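You operate a simulated robot arm through the tools that you are given. There is no shell and no other tool.

The job below is to be done with a simulated robot arm. You get a single attempt, and the scene is never put back.

JOB
Set the yellow-dot place: board level with the one opposite, marker at 6, pouch and red bead on the board.
Fine: slide the board, don't lift it; the marker is on the blue post; the pouch beside the board goes in its middle well, the bead in the cup at 0; the other bead stays in the dish.

The check looks at the end state, three seconds after you hand in, the way a careful person would. Anything else that was tipped, shoved, dropped, spilled or broken makes it a failure.

ROBOT AND FRAMES
A 7-joint arm with a fingered hand, fixed in place. Base frame: the origin is on the floor under the middle of its stand, x ahead of it, y to its left, z up; the work surface is at about z = 0.74. Readings come in m, rad, newtons and seconds.
With the tool pointing down near the work surface it reaches from about 0.2 to 0.8 m from the base axis. Its first joint turns from -2.897 to 2.897 rad. Payload 4.9 kg.
The tool frame sits at the grasp point between the pads (the TCP): z along the fingers, y along the line on which they close. The tips reach 0.032 m beyond it. The gripper opens to 0.192 m; its body begins 0.089 m behind the TCP. The gripper is a hand of 3 fingers: y runs from the thumb to the fingers, the wrist lies at [0, 0, -0.267] in the tool frame, and closing takes about 1.5 s.
Orientation is that of the tool frame in the base frame, as a unit quaternion [w, x, y, z]. With the fingers straight down and closing along the base's y, the tool's x points along the base's -x, its y along +y and its z along -z.

CONTROLS
- The arm moves only by the tool jog_arm. Its argument "increments" is a list of rows, each an object (a shift or turn left out is 0, a gripper value left out holds the last) with "linear": the shift along the tool's x, y, z in units of 100 mm (1.0 is 100 mm), a list of three; "dr": the turn, a rotation vector about the tool's x, y, z in units of 90 degrees (1.0 is 90 degrees), a list of three. In form: [{"linear": [tx, ty, tz], "dr": [wx, wy, wz]}, ...]. A call has 1 to 20 rows; each row is the pose to reach, as a shift and turn from the pose commanded when the call began, along the tool's axes at that moment. "jaw" is the opening, from 0 (shut) to 1 (fully open), set as the call begins (left out, the last holds). A call with a number of a shift or a turn outside -1 to 1 is refused whole. Rows are played at 5 a second. More than 0.05 m and 0.15 rad between two rows, or a gripper value outside its range, and nothing of the call is played. A pose out of reach is approached as far as the arm can. The call stops where the force on the tool passes 40 N (or 10 N more than at its start, if that is more) or the arm is blocked; 0.2 s more then pass. The fingers move at their own pace (about 0.153 m/s each) and stop on an object; they squeeze with about 25 N. The grip force told is the motor's: it shows also when the fingers shut on nothing. Time passes only in rows, and 0.2 s behind the last, so rows that repeat a pose let the fingers close. The reply holds the time, the measured pose of the TCP, the force on the tool along the base axes, the opening and the grip force, in the units named above and with some noise, with the torque about the TCP (base axes, N m) and any sound that the robot's microphone picked up, and new pictures: "pictures" is both (left out), scene, wrist or none.
- Cameras (640 x 400 px; columns grow to the right, rows downward): "scene" is fixed at [0.3993, 0.4994, 1.3036]; the picture's right is [-0.92, -0.40, 0.00], its down [-0.26, 0.58, -0.77] and it looks along [0.31, -0.71, -0.64] (base axes); focal length 301 px, centre (320, 200). "wrist" rides on the gripper at [0.08, -0.046, -0.113] in the tool frame; the picture's right is [0.50, 0.87, 0.00], its down [-0.67, 0.39, -0.63] and it looks along [-0.55, 0.32, 0.78] (tool axes); focal length 226 px, centre (320, 200). There is no depth. A picture from a camera that has moved, and an enlarged one, comes with that camera's place and axes in the base frame and with its lens.
- finger_targets(finger1, finger2, thumb_bend): sets how far each is bent, from 0 (flat) to 1 (curled in); at 0.3 the hand is open as for a grip, at 0.7 the pads meet at the TCP. One left out holds its place. A second passes; each finger stops where it meets its share of the squeeze, and holds until it gets a number again. A gripper value or a shape takes the hand back. It gives what a move gives, with no picture; readings hold the bend of each and the force on the fingers (four entries, about 0 where the hand has none), thumb and palm.
- grasp_type(shape): the hand has 3 fingers and takes this shape, open, in about a second: jaw (thumb against the fingers, like two jaws); tri (thumb and two fingers); tip (a fingertip pinch); poke (one finger out to press); point (the index stretched); flat (the hand flat); cup (the hand cupped); fist (a fist). The gripper value then closes the fingers along that shape, each until it touches; the sizes above hold for jaw. It gives what a move gives, with no picture.
- zoom(camera, box): a new picture of the part [left, top, right, bottom] of that camera's present view, enlarged. The clock stands still meanwhile.
- finish_job(): hands the job in; it is judged then, once.

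Nothing tells you positions but the pictures and the camera data. Unless the task says otherwise, let go and move clear before handing in.

The tools are called after ">>>" as a command line: name --argument value ..., lists and objects as JSON in quotes. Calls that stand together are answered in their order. jog_arm: Moves the arm, as the interface text tells. Its arguments: {"type":"object","properties":{"increments":{"type":"array","items":{"type":"object","properties":{"linear":{"type":"array","items":{"type":"number"}},"dr":{"type":"array","items":{"type":"number"}}}}},"jaw":{"type":"number"},"pictures":{"type":"string","enum":["both","scene","wrist","none"]}},"required":["increments"]} The other tools are called the same way: grasp_type (shape) gives the hand a shape; finger_targets (finger1, finger2, thumb_bend) moves the fingers one by one; zoom (camera, box) takes an enlarged picture of a part of a camera's view; finish_job () hands the job in.

At the start:

```text
t: 0.0
position: [0.5818, -0.2261, 1.0607]
ee_rot: [0.0, -0.001, 1.0, 0.0]
ft_force: [1.0, -1.0, -0.3]
moment: [0.01, -0.04, 0.01]
gripper_width: 0.192
grasp_force: 0.1
shape: jaw
bend: [0.3, 0.3, 0.3]
finger forces: [0.0, 0.1, 0.1, 0.0, 0.0, 0.0]
```

scene: 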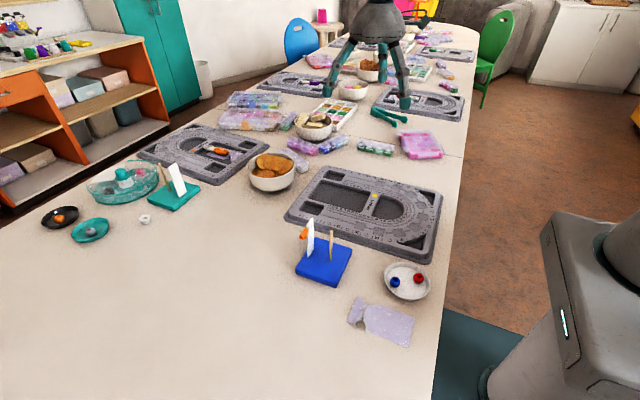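
wrist: 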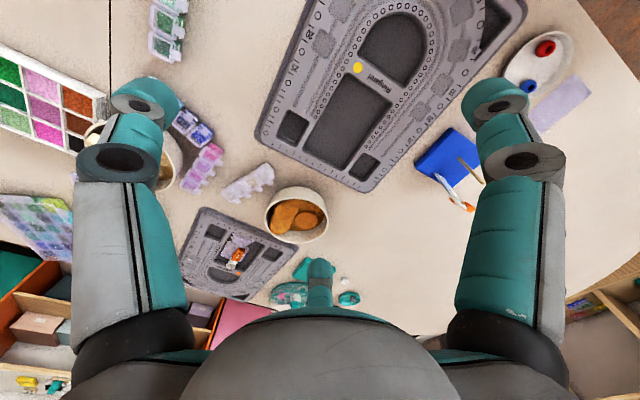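

I see a table with several bead boards; the nearest one, with a yellow dot, is at the right, with a blue stand (card, marker, post), a dish with a blue and a red bead, and a lilac pouch near it. I'll look closer before moving.

>>> zoom --camera "scene" --box '[270, 150, 460, 270]'

>>> zoom --camera "scene" --box '[280, 210, 450, 360]'

>>> zoom --camera "scene" --box '[30, 110, 310, 260]'

>>> zoom --camera "wrist" --box '[240, 0, 540, 200]'

>>> zoom --camera "scene" --box '[220, 50, 480, 170]'

```text
3.33 times, centred on (365, 210) of scene
camera zoom: at [0.3993, 0.4994, 1.3036], right [-0.92, -0.4, 0.0], down [-0.26, 0.58, -0.77], along [0.31, -0.71, -0.64], focal length 1002 px, centre (170, 167)
```

zoom: 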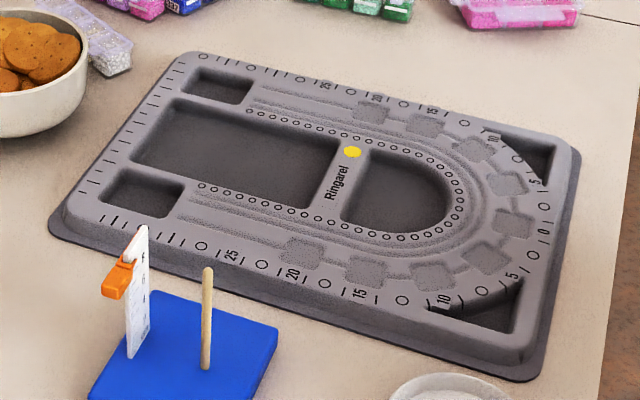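

```text
2.67 times, centred on (365, 285) of scene
camera zoom: at [0.3993, 0.4994, 1.3036], right [-0.92, -0.4, 0.0], down [-0.26, 0.58, -0.77], along [0.31, -0.71, -0.64], focal length 802 px, centre (200, -27)
```

zoom: 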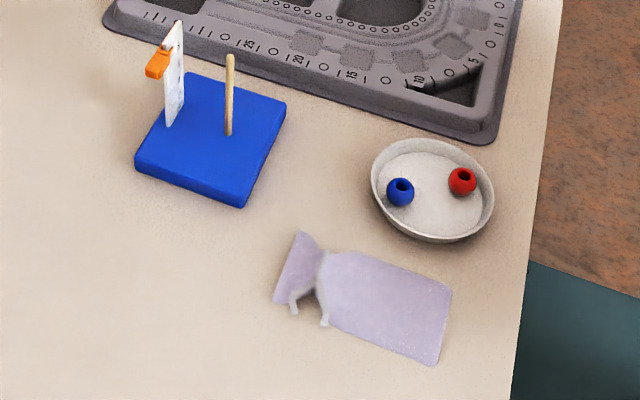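

```text
2.29 times, centred on (170, 185) of scene
camera zoom: at [0.3993, 0.4994, 1.3036], right [-0.92, -0.4, 0.0], down [-0.26, 0.58, -0.77], along [0.31, -0.71, -0.64], focal length 687 px, centre (663, 234)
```

zoom: 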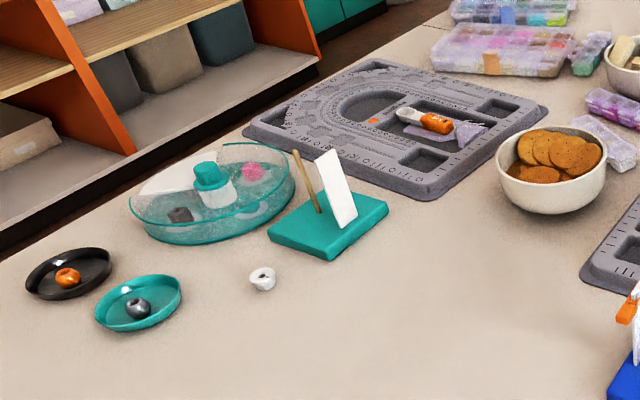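

```text
2.00 times, centred on (390, 100) of wrist
camera zoom: at [0.5027, -0.2722, 1.1722], right [-0.5, 0.87, 0.0], down [0.67, 0.39, 0.63], along [0.55, 0.32, -0.78], focal length 452 px, centre (180, 400)
```

zoom: 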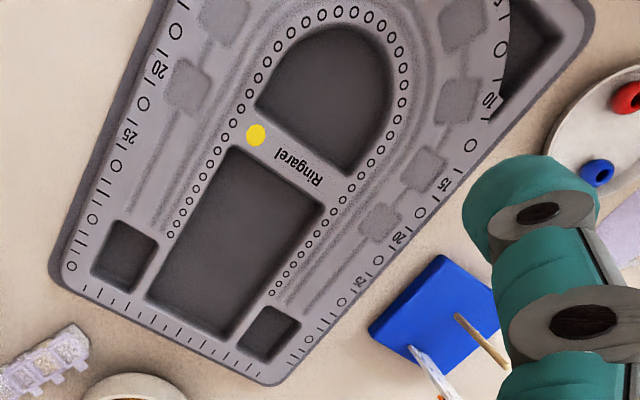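

```text
2.46 times, centred on (350, 110) of scene
camera zoom: at [0.3993, 0.4994, 1.3036], right [-0.92, -0.4, 0.0], down [-0.26, 0.58, -0.77], along [0.31, -0.71, -0.64], focal length 740 px, centre (246, 422)
```

zoom: 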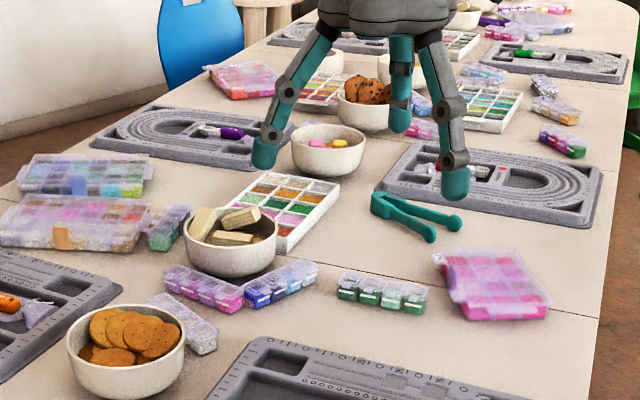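

The orange clip sits on an upright white card on the blue block; I need to read its scale and the board's numbers in finer detail.

>>> zoom --camera "scene" --box '[295, 212, 345, 262]'

>>> zoom --camera "wrist" --box '[430, 150, 490, 220]'

>>> zoom --camera "scene" --box '[380, 175, 450, 225]'

>>> zoom --camera "scene" --box '[130, 120, 270, 210]'

>>> zoom --camera "scene" --box '[340, 285, 420, 355]'

>>> zoom --camera "scene" --box '[375, 255, 440, 305]'

```text
8.00 times, centred on (320, 237) of scene
camera zoom: at [0.3993, 0.4994, 1.3036], right [-0.92, -0.4, 0.0], down [-0.26, 0.58, -0.77], along [0.31, -0.71, -0.64], focal length 2405 px, centre (320, -96)
```

zoom: 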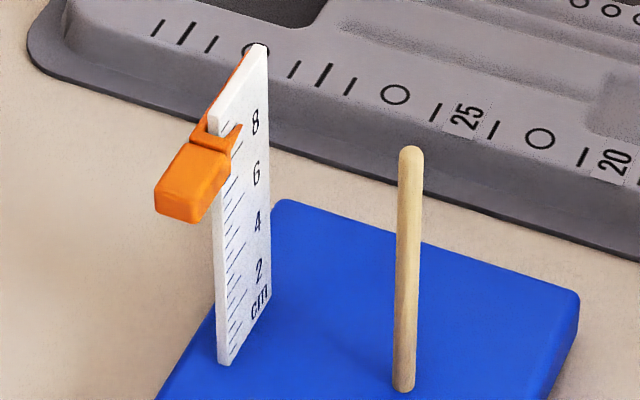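

```text
5.71 times, centred on (460, 185) of wrist
camera zoom: at [0.5027, -0.2722, 1.1722], right [-0.5, 0.87, 0.0], down [0.67, 0.39, 0.63], along [0.55, 0.32, -0.78], focal length 1292 px, centre (-480, 286)
```

zoom: 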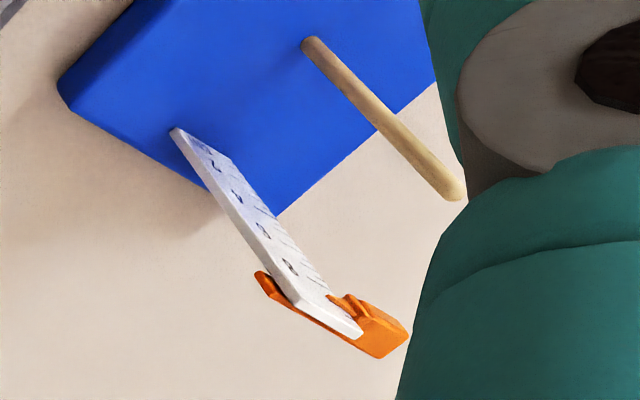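

```text
8.00 times, centred on (415, 200) of scene
camera zoom: at [0.3993, 0.4994, 1.3036], right [-0.92, -0.4, 0.0], down [-0.26, 0.58, -0.77], along [0.31, -0.71, -0.64], focal length 2405 px, centre (-440, 200)
```

zoom: 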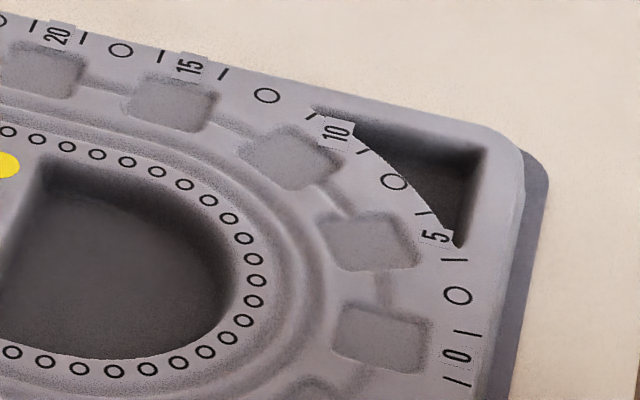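

```text
4.44 times, centred on (200, 165) of scene
camera zoom: at [0.3993, 0.4994, 1.3036], right [-0.92, -0.4, 0.0], down [-0.26, 0.58, -0.77], along [0.31, -0.71, -0.64], focal length 1336 px, centre (853, 356)
```

zoom: 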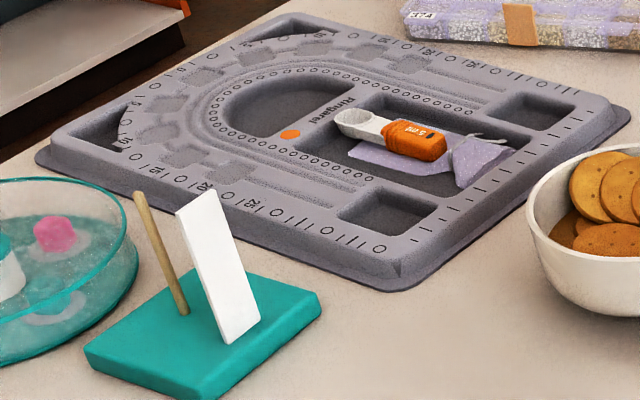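

```text
5.71 times, centred on (380, 320) of scene
camera zoom: at [0.3993, 0.4994, 1.3036], right [-0.92, -0.4, 0.0], down [-0.26, 0.58, -0.77], along [0.31, -0.71, -0.64], focal length 1718 px, centre (-23, -486)
```

zoom: 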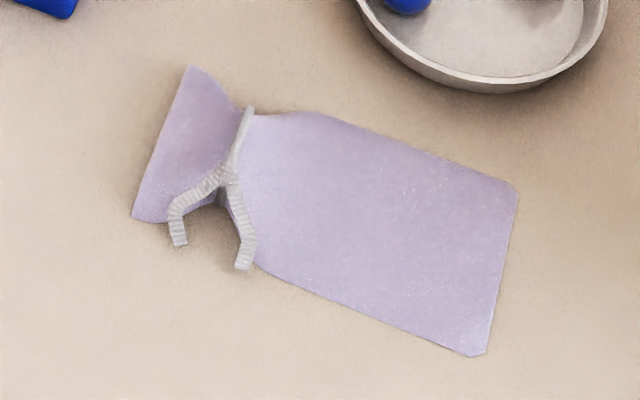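

```text
8.00 times, centred on (408, 280) of scene
camera zoom: at [0.3993, 0.4994, 1.3036], right [-0.92, -0.4, 0.0], down [-0.26, 0.58, -0.77], along [0.31, -0.71, -0.64], focal length 2405 px, centre (-380, -440)
```

zoom: 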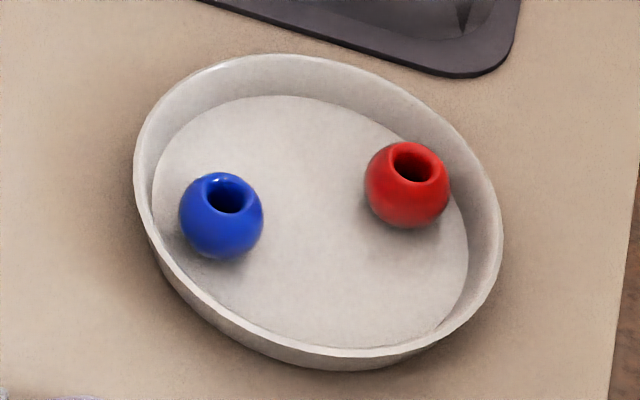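

The card is a cm ruler with the orange clip now reading about 7.5, so it must come down to 6. The board runs along x and must slide roughly 7 cm towards -y to match the opposite one. I'll first test the hand shapes up here, clear of everything.

>>> grasp_type --shape "tip"

>>> zoom --camera "wrist" --box '[0, 0, 640, 400]'

>>> zoom --camera "scene" --box '[280, 0, 460, 112]'

```text
t: 0.9
position: [0.583, -0.2261, 1.0593]
ee_rot: [0.0, 0.0, 1.0, 0.001]
ft_force: [-0.4, -0.1, 0.7]
moment: [0.03, 0.02, 0.02]
gripper_width: 0.1919
grasp_force: 0.1
shape: tip
bend: [0.3, 0.3, 0.3]
finger forces: [0.0, 0.0, 0.1, 0.1, 0.1, 0.0]
```

```text
1.00 times, centred on (320, 200) of wrist (not enlarged: the box is as wide or as high as the picture)
camera zoom: at [0.5027, -0.2722, 1.1722], right [-0.5, 0.87, 0.0], down [0.67, 0.39, 0.63], along [0.55, 0.32, -0.78], focal length 226 px, centre (320, 200)
```

zoom: 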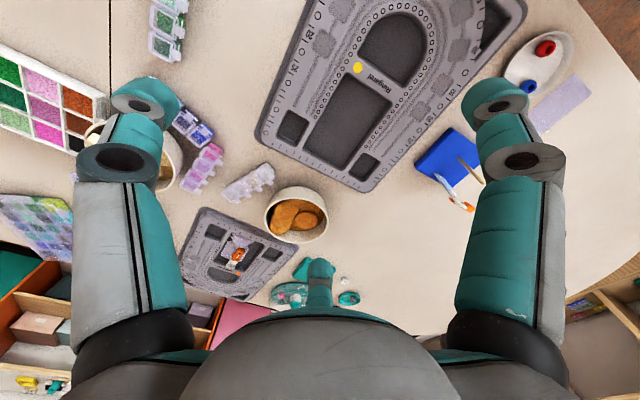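

```text
3.56 times, centred on (370, 56) of scene
camera zoom: at [0.3993, 0.4994, 1.3036], right [-0.92, -0.4, 0.0], down [-0.26, 0.58, -0.77], along [0.31, -0.71, -0.64], focal length 1069 px, centre (142, 712)
```

zoom: 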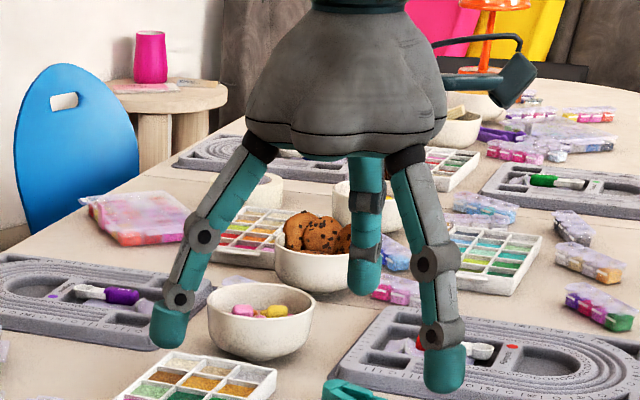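

The hand is a tripod of three fingers around the TCP. I'll close it in the tip shape in free air to see where the pads meet.

>>> jog_arm --increments '[{"linear": [0, 0, 0]}, {"linear": [0, 0, 0]}, {"linear": [0, 0, 0]}, {"linear": [0, 0, 0]}, {"linear": [0, 0, 0]}, {"linear": [0, 0, 0]}, {"linear": [0, 0, 0]}, {"linear": [0, 0, 0]}, {"linear": [0, 0, 0]}]' --jaw 0

>>> zoom --camera "scene" --box '[280, 0, 460, 112]'

```text
t: 2.9
position: [0.5811, -0.2272, 1.0598]
ee_rot: [0.0, 0.0, 1.0, 0.0]
ft_force: [0.0, 0.2, -0.3]
moment: [-0.02, -0.01, -0.05]
gripper_width: 0.0
grasp_force: 25.2
shape: tip
bend: [0.7, 0.7, 0.7]
finger forces: [0.0, 0.0, 0.1, 0.0, 0.1, 0.0]
camera wrist: at [0.5027, -0.2722, 1.1722], right [-0.5, 0.87, 0.0], down [0.67, 0.39, 0.63], along [0.55, 0.32, -0.78], focal length 226 px, centre (320, 200)
```

scene: 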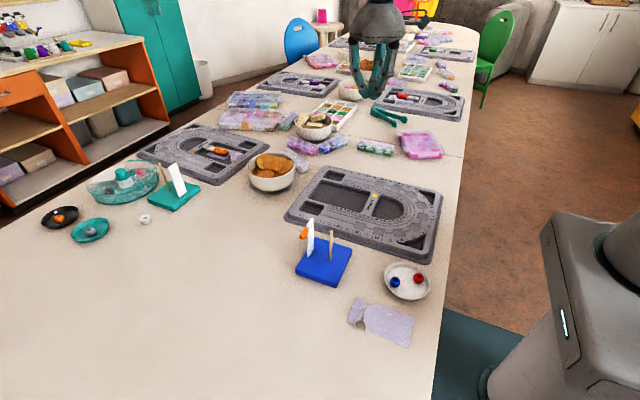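
wrist: 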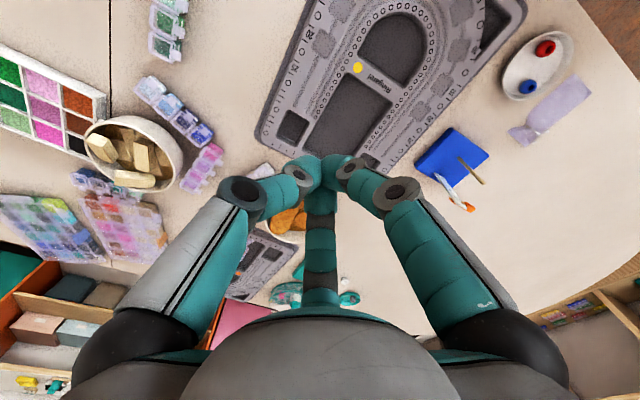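

```text
3.56 times, centred on (370, 56) of scene
camera zoom: at [0.3993, 0.4994, 1.3036], right [-0.92, -0.4, 0.0], down [-0.26, 0.58, -0.77], along [0.31, -0.71, -0.64], focal length 1069 px, centre (142, 712)
```

zoom: 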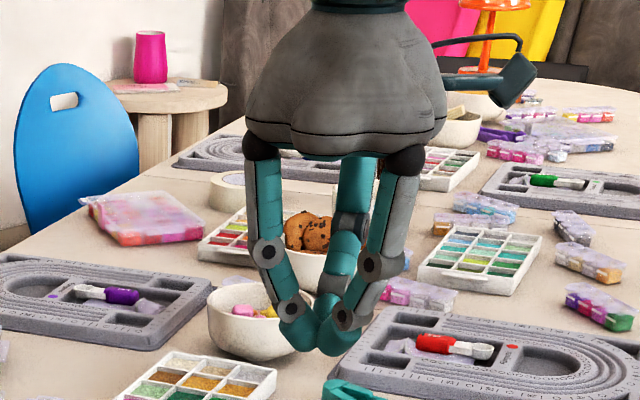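

The three tips meet at the TCP when closed, and other places show pouches in the large rectangular well. Now I'll measure both boards' edges finely from the fixed camera.

>>> zoom --camera "scene" --box '[128, 115, 208, 165]'

>>> zoom --camera "scene" --box '[195, 140, 275, 190]'

>>> zoom --camera "scene" --box '[280, 160, 360, 210]'

>>> zoom --camera "scene" --box '[280, 190, 360, 240]'

>>> zoom --camera "scene" --box '[370, 180, 450, 230]'

>>> zoom --camera "scene" --box '[370, 220, 450, 270]'

```text
8.00 times, centred on (168, 140) of scene
camera zoom: at [0.3993, 0.4994, 1.3036], right [-0.92, -0.4, 0.0], down [-0.26, 0.58, -0.77], along [0.31, -0.71, -0.64], focal length 2405 px, centre (1536, 680)
```

zoom: 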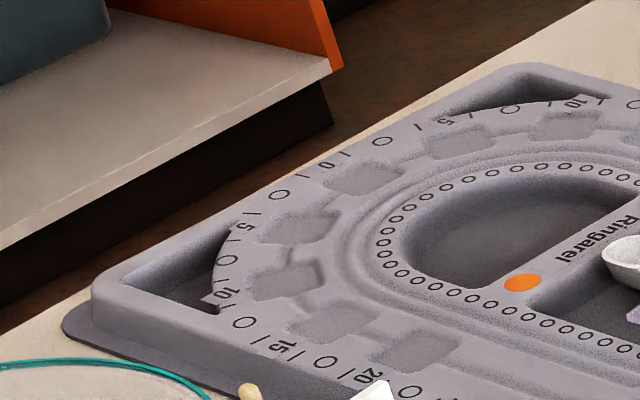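

```text
8.00 times, centred on (235, 165) of scene
camera zoom: at [0.3993, 0.4994, 1.3036], right [-0.92, -0.4, 0.0], down [-0.26, 0.58, -0.77], along [0.31, -0.71, -0.64], focal length 2405 px, centre (1000, 480)
```

zoom: 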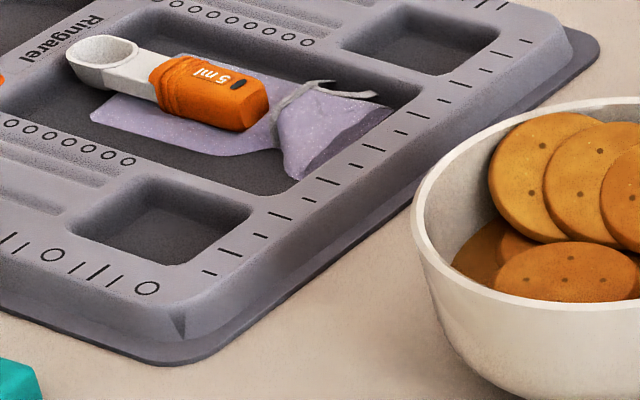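

```text
8.00 times, centred on (320, 185) of scene
camera zoom: at [0.3993, 0.4994, 1.3036], right [-0.92, -0.4, 0.0], down [-0.26, 0.58, -0.77], along [0.31, -0.71, -0.64], focal length 2405 px, centre (320, 320)
```

zoom: 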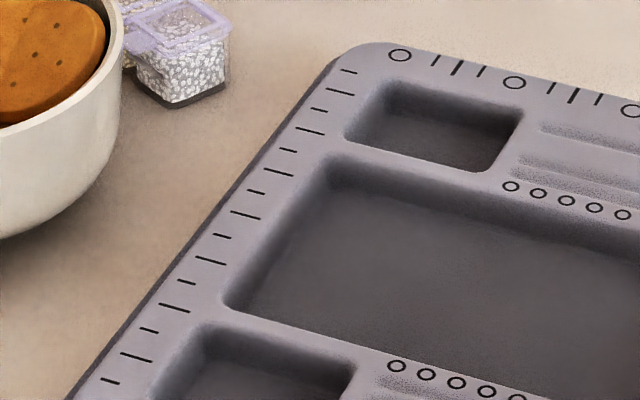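

```text
8.00 times, centred on (320, 215) of scene
camera zoom: at [0.3993, 0.4994, 1.3036], right [-0.92, -0.4, 0.0], down [-0.26, 0.58, -0.77], along [0.31, -0.71, -0.64], focal length 2405 px, centre (320, 80)
```

zoom: 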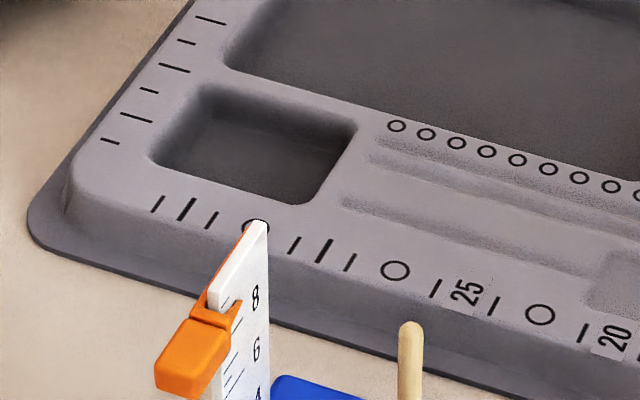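

```text
8.00 times, centred on (410, 205) of scene
camera zoom: at [0.3993, 0.4994, 1.3036], right [-0.92, -0.4, 0.0], down [-0.26, 0.58, -0.77], along [0.31, -0.71, -0.64], focal length 2405 px, centre (-400, 160)
```

zoom: 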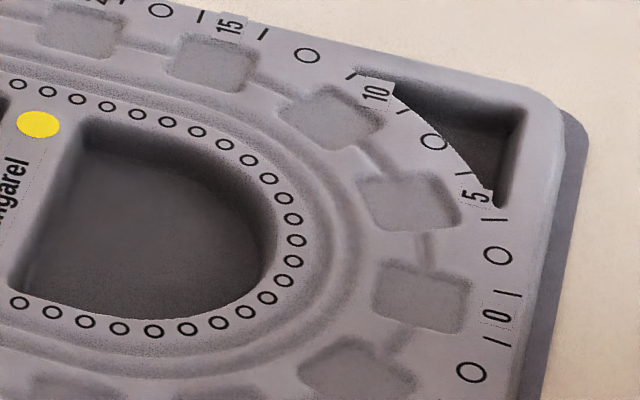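

```text
8.00 times, centred on (410, 245) of scene
camera zoom: at [0.3993, 0.4994, 1.3036], right [-0.92, -0.4, 0.0], down [-0.26, 0.58, -0.77], along [0.31, -0.71, -0.64], focal length 2405 px, centre (-400, -160)
```

zoom: 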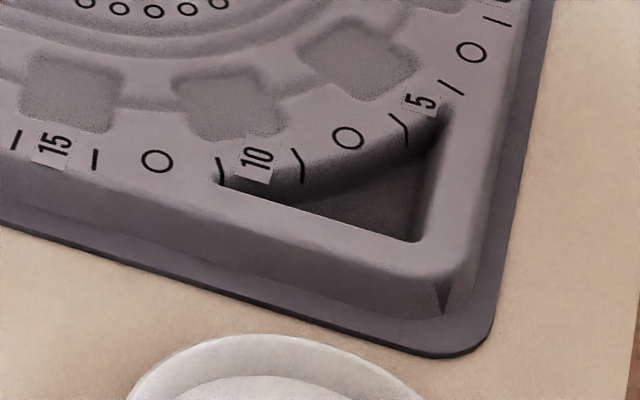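

Measurements so far: my board's centreline is at about y = -0.141 and parallel to x; the opposite board is centred around y = -0.21 and slightly turned. I'll refine with tighter zooms.

>>> zoom --camera "scene" --box '[150, 122, 198, 152]'

>>> zoom --camera "scene" --box '[236, 138, 276, 163]'

>>> zoom --camera "scene" --box '[200, 160, 240, 185]'

>>> zoom --camera "scene" --box '[260, 60, 480, 130]'

```text
13.33 times, centred on (174, 137) of scene
camera zoom: at [0.3993, 0.4994, 1.3036], right [-0.92, -0.4, 0.0], down [-0.26, 0.58, -0.77], along [0.31, -0.71, -0.64], focal length 4009 px, centre (2267, 1040)
```

zoom: 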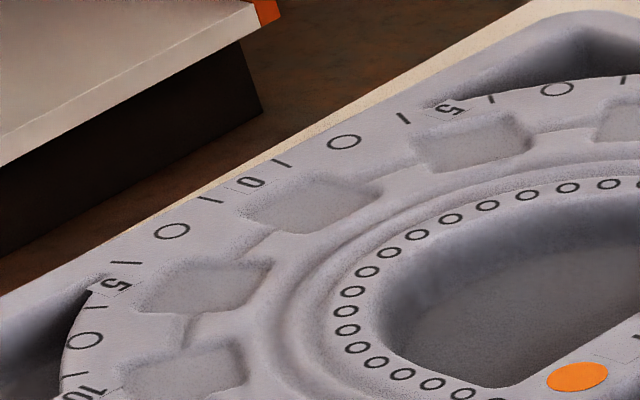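

```text
16.00 times, centred on (256, 150) of scene
camera zoom: at [0.3993, 0.4994, 1.3036], right [-0.92, -0.4, 0.0], down [-0.26, 0.58, -0.77], along [0.31, -0.71, -0.64], focal length 4810 px, centre (1344, 992)
```

zoom: 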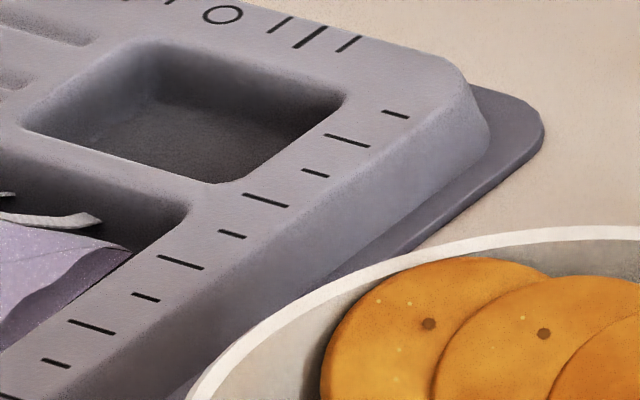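

```text
16.00 times, centred on (220, 172) of scene
camera zoom: at [0.3993, 0.4994, 1.3036], right [-0.92, -0.4, 0.0], down [-0.26, 0.58, -0.77], along [0.31, -0.71, -0.64], focal length 4810 px, centre (1920, 640)
```

zoom: 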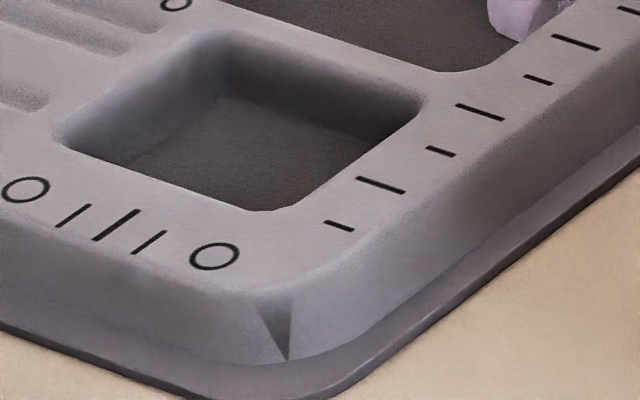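

```text
2.91 times, centred on (370, 95) of scene
camera zoom: at [0.3993, 0.4994, 1.3036], right [-0.92, -0.4, 0.0], down [-0.26, 0.58, -0.77], along [0.31, -0.71, -0.64], focal length 875 px, centre (174, 506)
```

zoom: 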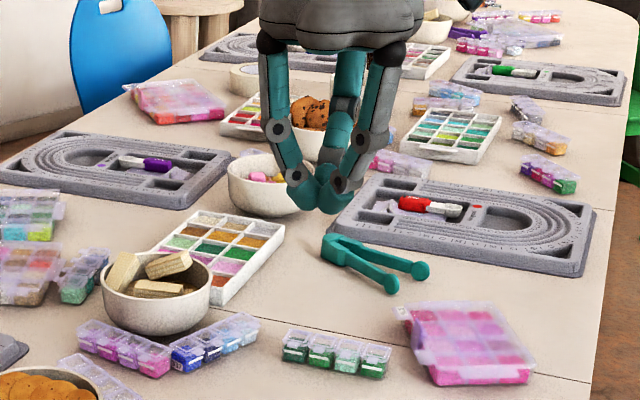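

I've pinned down the geometry: the opposite board's centre is at y ≈ -0.206 with about -4° of yaw, and mine sits at y ≈ -0.141. Next I'll check the other hand shapes when closed, still high in free air.

>>> grasp_type --shape "jaw"

>>> jog_arm --increments '[{"linear": [0, 0, 0]}, {"linear": [0, 0, 0]}, {"linear": [0, 0, 0]}, {"linear": [0, 0, 0]}, {"linear": [0, 0, 0]}, {"linear": [0, 0, 0]}, {"linear": [0, 0, 0]}, {"linear": [0, 0, 0]}, {"linear": [0, 0, 0]}]' --jaw 0 --pictures "wrist"

>>> zoom --camera "scene" --box '[320, 20, 420, 110]'

>>> grasp_type --shape "poke"

>>> zoom --camera "scene" --box '[320, 20, 420, 110]'

>>> zoom --camera "wrist" --box '[0, 0, 640, 400]'

>>> grasp_type --shape "point"

>>> zoom --camera "scene" --box '[320, 20, 420, 110]'

>>> grasp_type --shape "tri"

>>> zoom --camera "scene" --box '[320, 20, 420, 110]'

```text
t: 3.8
position: [0.5819, -0.2264, 1.0603]
ee_rot: [0.0, 0.0, 1.0, 0.0]
ft_force: [0.3, 0.7, 0.2]
moment: [0.04, -0.01, 0.0]
gripper_width: 0.192
grasp_force: 0.0
shape: jaw
bend: [0.3, 0.3, 0.3]
finger forces: [0.0, 0.1, 0.1, 0.1, 0.1, 0.0]
```

```text
t: 5.8
position: [0.5817, -0.2257, 1.0593]
ee_rot: [0.0, -0.001, 1.0, 0.0]
ft_force: [0.1, -0.3, 0.7]
moment: [-0.02, 0.01, -0.01]
gripper_width: 0.0001
grasp_force: 24.8
shape: jaw
bend: [0.7, 0.7, 0.7]
finger forces: [0.1, 0.1, 0.0, 0.1, 0.0, 0.0]
camera wrist: at [0.5028, -0.2722, 1.1722], right [-0.5, 0.87, 0.0], down [0.67, 0.39, 0.63], along [0.55, 0.32, -0.78], focal length 226 px, centre (320, 200)
```

wrist: 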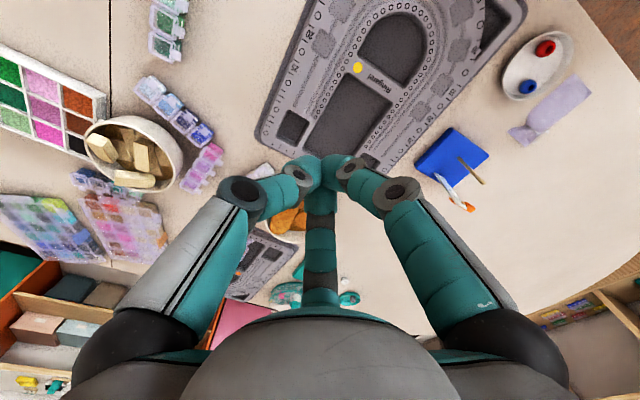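

```text
4.44 times, centred on (370, 65) of scene
camera zoom: at [0.3993, 0.4994, 1.3036], right [-0.92, -0.4, 0.0], down [-0.26, 0.58, -0.77], along [0.31, -0.71, -0.64], focal length 1336 px, centre (98, 800)
```

zoom: 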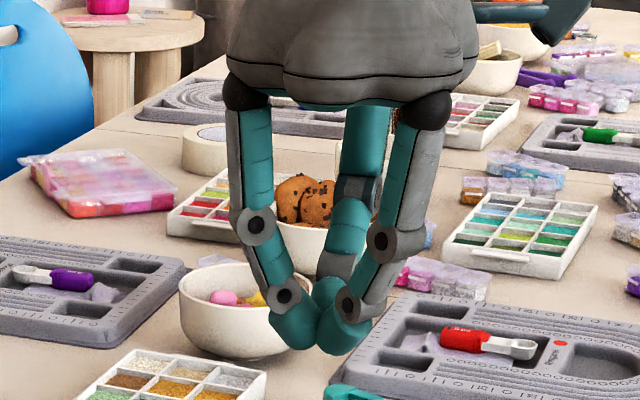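

```text
t: 6.7
position: [0.5825, -0.2255, 1.0598]
ee_rot: [0.0, 0.0, 1.0, 0.0]
ft_force: [0.6, -0.8, -0.2]
moment: [0.01, 0.0, -0.04]
gripper_width: 0.0
grasp_force: 0.0
shape: poke
bend: [1.0, 1.0, 0.91]
finger forces: [0.0, 0.0, 0.0, 0.0, 0.0, 0.1]
```

```text
4.44 times, centred on (370, 65) of scene
camera zoom: at [0.3993, 0.4994, 1.3036], right [-0.92, -0.4, 0.0], down [-0.26, 0.58, -0.77], along [0.31, -0.71, -0.64], focal length 1336 px, centre (98, 800)
```

zoom: 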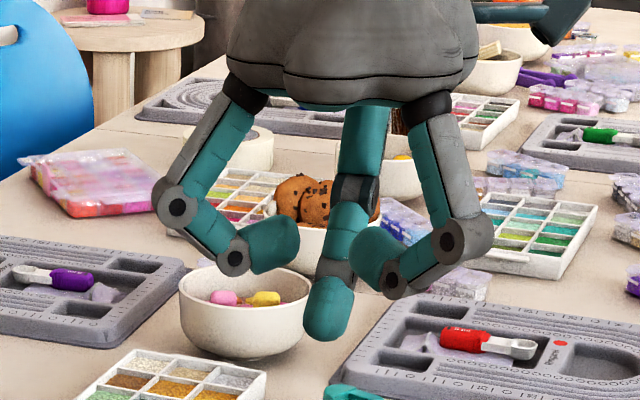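

```text
1.00 times, centred on (320, 200) of wrist (not enlarged: the box is as wide or as high as the picture)
camera zoom: at [0.5028, -0.2722, 1.1722], right [-0.5, 0.87, 0.0], down [0.67, 0.39, 0.63], along [0.55, 0.32, -0.78], focal length 226 px, centre (320, 200)
```

zoom: 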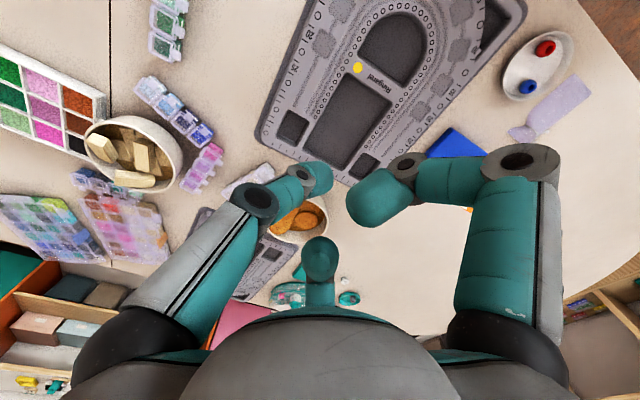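

```text
t: 7.6
position: [0.5813, -0.2259, 1.0602]
ee_rot: [0.0, 0.0, 1.0, 0.0]
ft_force: [1.0, -0.5, 0.6]
moment: [0.0, 0.03, 0.02]
gripper_width: 0.1842
grasp_force: 0.0
shape: point
bend: [0.7, 1.0, 0.78]
finger forces: [0.0, 0.1, 0.1, 0.0, 0.0, 0.0]
```

```text
4.44 times, centred on (370, 65) of scene
camera zoom: at [0.3993, 0.4994, 1.3036], right [-0.92, -0.4, 0.0], down [-0.26, 0.58, -0.77], along [0.31, -0.71, -0.64], focal length 1336 px, centre (98, 800)
```

zoom: 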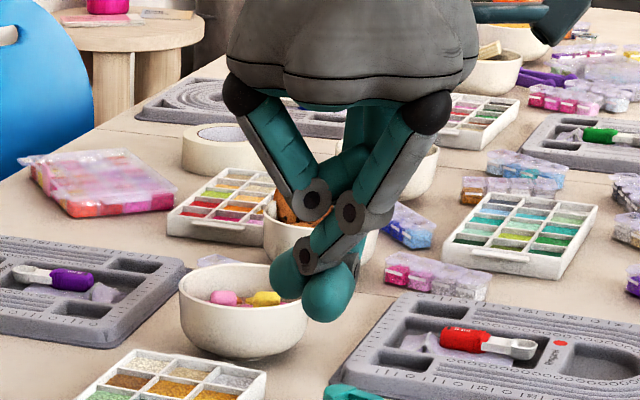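

```text
t: 8.5
position: [0.5822, -0.2267, 1.0609]
ee_rot: [0.0, 0.0, 1.0, 0.0]
ft_force: [-0.1, -0.2, -0.6]
moment: [0.05, -0.01, 0.01]
gripper_width: 0.1918
grasp_force: 0.1
shape: tri
bend: [0.3, 0.3, 0.3]
finger forces: [0.1, 0.0, 0.0, 0.1, 0.0, 0.1]
```

```text
4.44 times, centred on (370, 65) of scene
camera zoom: at [0.3993, 0.4994, 1.3036], right [-0.92, -0.4, 0.0], down [-0.26, 0.58, -0.77], along [0.31, -0.71, -0.64], focal length 1336 px, centre (98, 800)
```

zoom: 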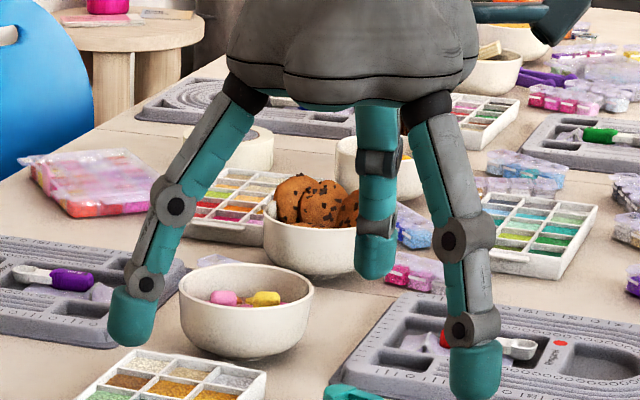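

I now know the hand: chunky 24 mm fingers at 120°. Next I'll examine the strip between the two large wells (for pinching to slide the board), plus the dish and clip in detail.

>>> zoom --camera "scene" --box '[335, 175, 415, 225]'

>>> zoom --camera "wrist" --box '[300, 0, 460, 110]'

>>> zoom --camera "wrist" --box '[490, 20, 590, 120]'

>>> zoom --camera "scene" --box '[298, 215, 338, 245]'

>>> zoom --camera "scene" --box '[290, 215, 360, 290]'

```text
8.00 times, centred on (375, 200) of scene
camera zoom: at [0.3993, 0.4994, 1.3036], right [-0.92, -0.4, 0.0], down [-0.26, 0.58, -0.77], along [0.31, -0.71, -0.64], focal length 2405 px, centre (-120, 200)
```

zoom: 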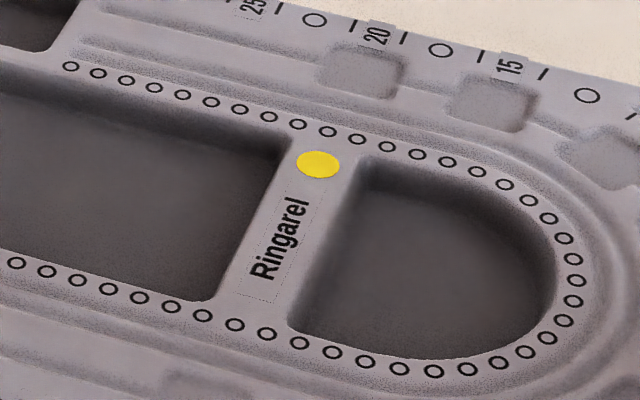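

```text
3.64 times, centred on (380, 55) of wrist
camera zoom: at [0.5028, -0.2722, 1.1722], right [-0.5, 0.87, 0.0], down [0.67, 0.39, 0.63], along [0.55, 0.32, -0.78], focal length 822 px, centre (102, 727)
```

zoom: 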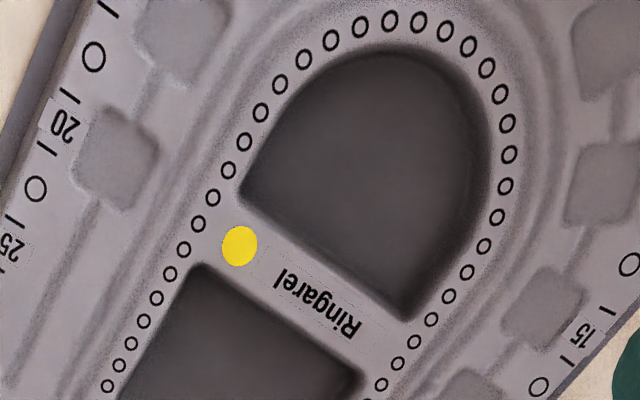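

```text
4.00 times, centred on (540, 70) of wrist
camera zoom: at [0.5028, -0.2722, 1.1722], right [-0.5, 0.87, 0.0], down [0.67, 0.39, 0.63], along [0.55, 0.32, -0.78], focal length 904 px, centre (-560, 720)
```

zoom: 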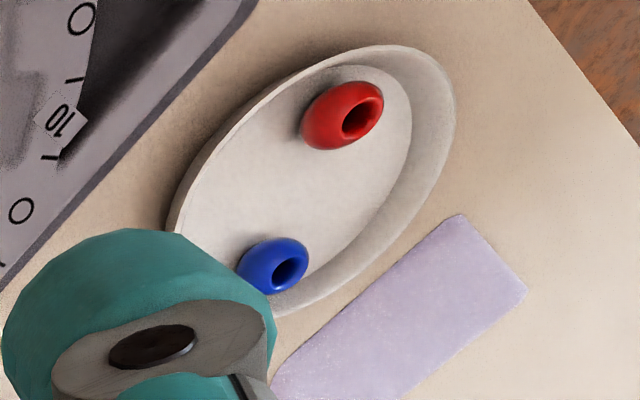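

```text
13.33 times, centred on (318, 230) of scene
camera zoom: at [0.3993, 0.4994, 1.3036], right [-0.92, -0.4, 0.0], down [-0.26, 0.58, -0.77], along [0.31, -0.71, -0.64], focal length 4009 px, centre (347, -200)
```

zoom: 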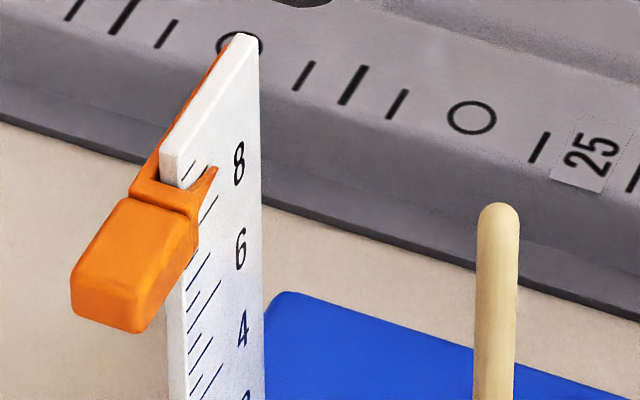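

```text
5.33 times, centred on (325, 252) of scene
camera zoom: at [0.3993, 0.4994, 1.3036], right [-0.92, -0.4, 0.0], down [-0.26, 0.58, -0.77], along [0.31, -0.71, -0.64], focal length 1603 px, centre (293, -80)
```

zoom: 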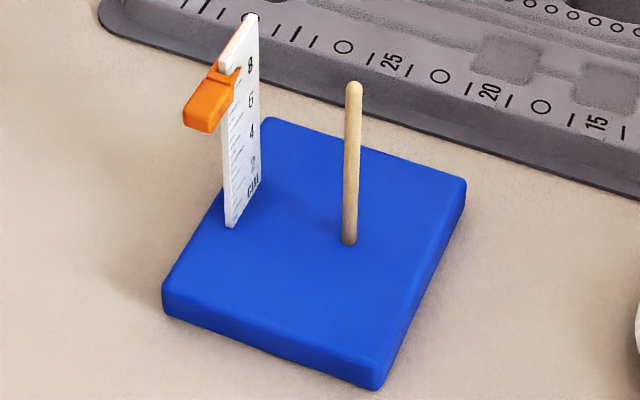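

The wrist and fixed cameras agree if the board's top is at about z = 0.756, putting its centre at (0.54, -0.152); it needs about -66 mm in y. I plan to straddle the "Ringarel" strip with the two fingers (thumb out of the way) and push on the wells' walls, so I'll test that finger posture in the air.

>>> grasp_type --shape "jaw"

>>> finger_targets --finger1 0.6 --finger2 0.6 --thumb_bend 0.0

>>> zoom --camera "scene" --box '[320, 20, 420, 110]'

>>> zoom --camera "wrist" --box '[0, 0, 640, 400]'

>>> finger_targets --thumb_bend 1.0

>>> zoom --camera "scene" --box '[320, 20, 420, 110]'

>>> zoom --camera "wrist" --box '[0, 0, 640, 400]'

```text
t: 9.4
position: [0.5821, -0.2266, 1.0592]
ee_rot: [0.0, -0.001, 1.0, 0.001]
ft_force: [0.2, 0.7, 0.0]
moment: [-0.01, 0.0, 0.01]
gripper_width: 0.1919
grasp_force: 0.0
shape: jaw
bend: [0.3, 0.3, 0.3]
finger forces: [0.0, 0.0, 0.1, 0.0, 0.0, 0.0]
```

```text
t: 10.4
position: [0.5826, -0.2264, 1.0594]
ee_rot: [0.0, 0.0, 1.0, 0.001]
ft_force: [0.2, -0.1, 0.8]
moment: [-0.01, -0.02, -0.01]
gripper_width: 0.1496
grasp_force: 0.0
shape: fingers
bend: [0.6, 0.6, 0.0]
finger forces: [0.2, 0.1, 0.0, 0.0, 0.0, 0.0]
```

```text
4.44 times, centred on (370, 65) of scene
camera zoom: at [0.3993, 0.4994, 1.3036], right [-0.92, -0.4, 0.0], down [-0.26, 0.58, -0.77], along [0.31, -0.71, -0.64], focal length 1336 px, centre (98, 800)
```

zoom: 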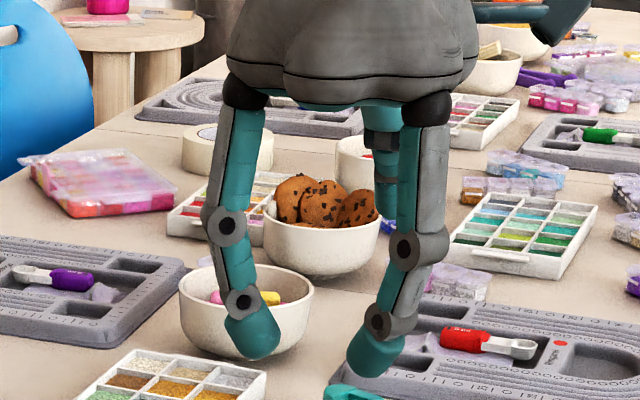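

```text
1.00 times, centred on (320, 200) of wrist (not enlarged: the box is as wide or as high as the picture)
camera zoom: at [0.5027, -0.2722, 1.1722], right [-0.5, 0.87, 0.0], down [0.67, 0.39, 0.63], along [0.55, 0.32, -0.78], focal length 226 px, centre (320, 200)
```

zoom: 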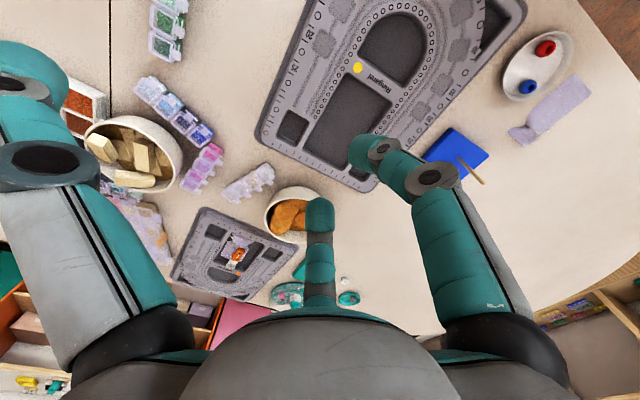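

```text
t: 11.4
position: [0.5817, -0.2267, 1.0602]
ee_rot: [0.0, 0.0, 1.0, 0.0]
ft_force: [0.0, 0.2, -0.2]
moment: [-0.02, 0.02, 0.0]
gripper_width: 0.0564
grasp_force: 0.0
shape: fingers
bend: [0.6, 0.6, 1.0]
finger forces: [0.1, 0.0, 0.0, 0.1, 0.1, 0.1]
```

```text
4.44 times, centred on (370, 65) of scene
camera zoom: at [0.3993, 0.4994, 1.3036], right [-0.92, -0.4, 0.0], down [-0.26, 0.58, -0.77], along [0.31, -0.71, -0.64], focal length 1336 px, centre (98, 800)
```

zoom: 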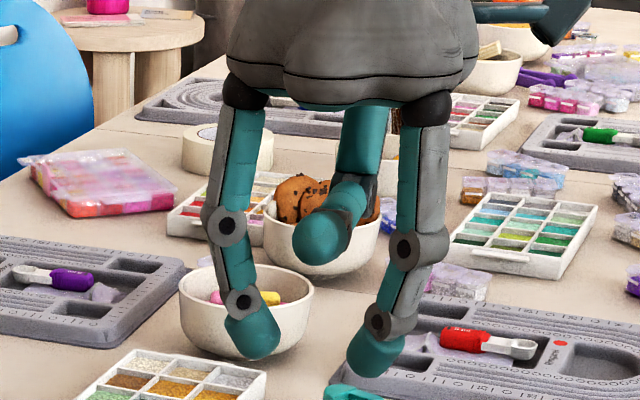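

```text
1.00 times, centred on (320, 200) of wrist (not enlarged: the box is as wide or as high as the picture)
camera zoom: at [0.5027, -0.2722, 1.1722], right [-0.5, 0.87, 0.0], down [0.67, 0.39, 0.63], along [0.55, 0.32, -0.78], focal length 226 px, centre (320, 200)
```

zoom: 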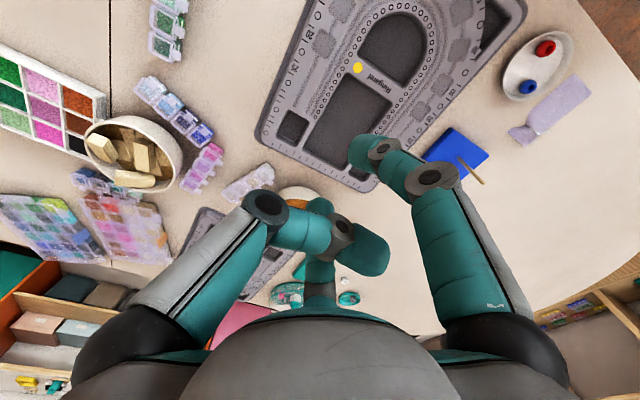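

With the thumb curled up and fingers at 0.6, the two fingertips are about 69 mm apart, which straddles the 28 mm strip well. I'll move over the strip at height first and look.

>>> jog_arm --increments '[{"linear": [0.15, 0.2, 0.2]}, {"linear": [0.3, 0.4, 0.45]}, {"linear": [0.45, 0.6, 0.7]}, {"linear": [0.55, 0.77, 0.95]}, {"linear": [0.55, 0.77, 0.95]}]' --pictures "both"

```text
t: 12.6
position: [0.5253, -0.1497, 0.9647]
ee_rot: [0.0, 0.001, 1.0, 0.0]
ft_force: [-1.2, 0.8, 0.7]
moment: [0.01, -0.02, -0.02]
gripper_width: 0.0564
grasp_force: 0.1
shape: fingers
bend: [0.6, 0.6, 1.0]
finger forces: [0.0, 0.1, 0.1, 0.0, 0.0, 0.0]
camera wrist: at [0.4466, -0.1953, 1.0767], right [-0.5, 0.87, 0.0], down [0.67, 0.39, 0.63], along [0.55, 0.32, -0.78], focal length 226 px, centre (320, 200)
```

scene: 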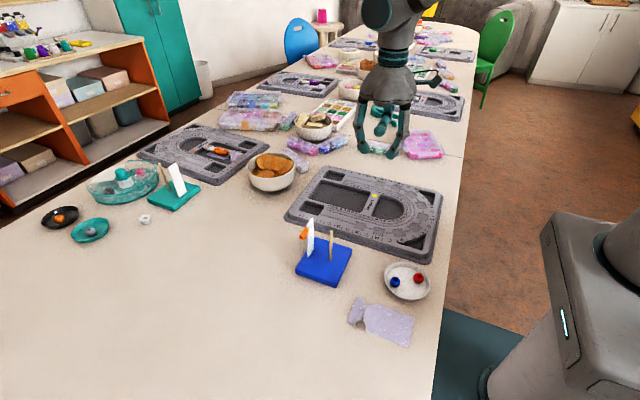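
wrist: 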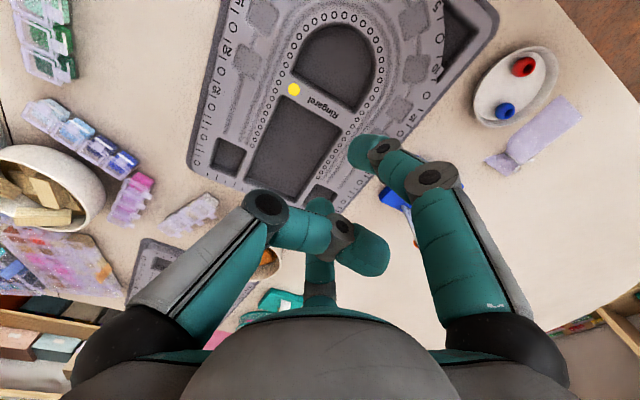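

The hand is over the strip as planned. I'll descend to about 6 cm above the board and check the fingertip alignment.

>>> jog_arm --increments '[{"linear": [-0.017, -0.003, 0.4]}, {"linear": [-0.017, -0.003, 0.8]}, {"linear": [-0.017, -0.003, 1.0]}, {"linear": [-0.017, -0.003, 1.0]}]' --pictures "wrist"

>>> zoom --camera "scene" --box '[310, 110, 450, 220]'

```text
t: 13.6
position: [0.5272, -0.1483, 0.8656]
ee_rot: [0.0, 0.001, 1.0, -0.001]
ft_force: [0.5, 0.1, 0.5]
moment: [-0.01, -0.01, -0.01]
gripper_width: 0.0561
grasp_force: 0.0
shape: fingers
bend: [0.6, 0.6, 1.0]
finger forces: [0.0, 0.0, 0.1, 0.0, 0.0, 0.2]
camera wrist: at [0.4484, -0.1939, 0.9772], right [-0.5, 0.87, 0.0], down [0.67, 0.39, 0.63], along [0.55, 0.32, -0.78], focal length 226 px, centre (320, 200)
```

wrist: 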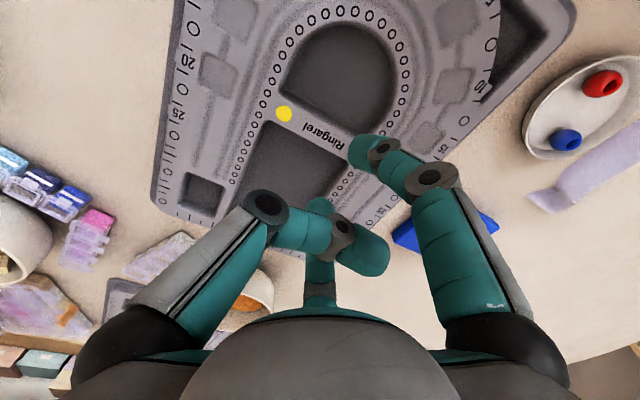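

```text
3.64 times, centred on (380, 165) of scene
camera zoom: at [0.3993, 0.4994, 1.3036], right [-0.92, -0.4, 0.0], down [-0.26, 0.58, -0.77], along [0.31, -0.71, -0.64], focal length 1093 px, centre (102, 327)
```

zoom: 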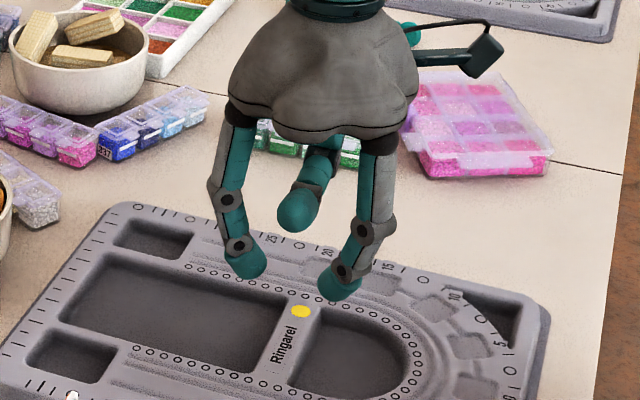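

Fingertips line up to either side of the strip. I'll shift 15 mm toward -y to centre in the wells and go down in small steps, watching the force.

>>> jog_arm --increments '[{"linear": [0, -0.15, 0.2]}, {"linear": [0, -0.15, 0.45]}, {"linear": [0, -0.15, 0.6]}, {"linear": [0, -0.15, 0.65]}, {"linear": [0, -0.15, 0.65]}]' --pictures "wrist"

>>> zoom --camera "scene" --box '[330, 150, 430, 220]'

```text
t: 14.8
position: [0.5292, -0.1641, 0.8005]
ee_rot: [0.0, 0.0, 1.0, -0.001]
ft_force: [0.8, 0.4, -0.2]
moment: [0.02, 0.0, -0.03]
gripper_width: 0.0562
grasp_force: 0.1
shape: fingers
bend: [0.6, 0.6, 1.0]
finger forces: [0.0, 0.0, 0.0, 0.0, 0.1, 0.0]
camera wrist: at [0.4494, -0.2103, 0.9118], right [-0.5, 0.87, 0.0], down [0.67, 0.39, 0.63], along [0.55, 0.32, -0.78], focal length 226 px, centre (320, 200)
```

wrist: 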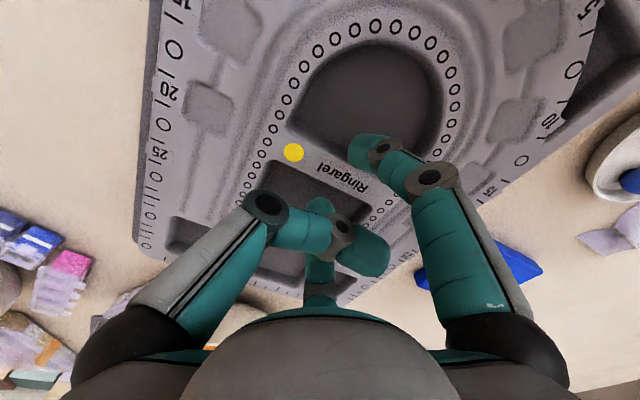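

```text
5.71 times, centred on (380, 185) of scene
camera zoom: at [0.3993, 0.4994, 1.3036], right [-0.92, -0.4, 0.0], down [-0.26, 0.58, -0.77], along [0.31, -0.71, -0.64], focal length 1718 px, centre (-23, 286)
```

zoom: 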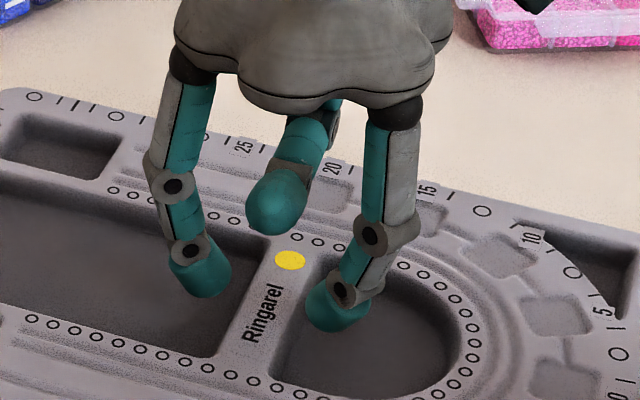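

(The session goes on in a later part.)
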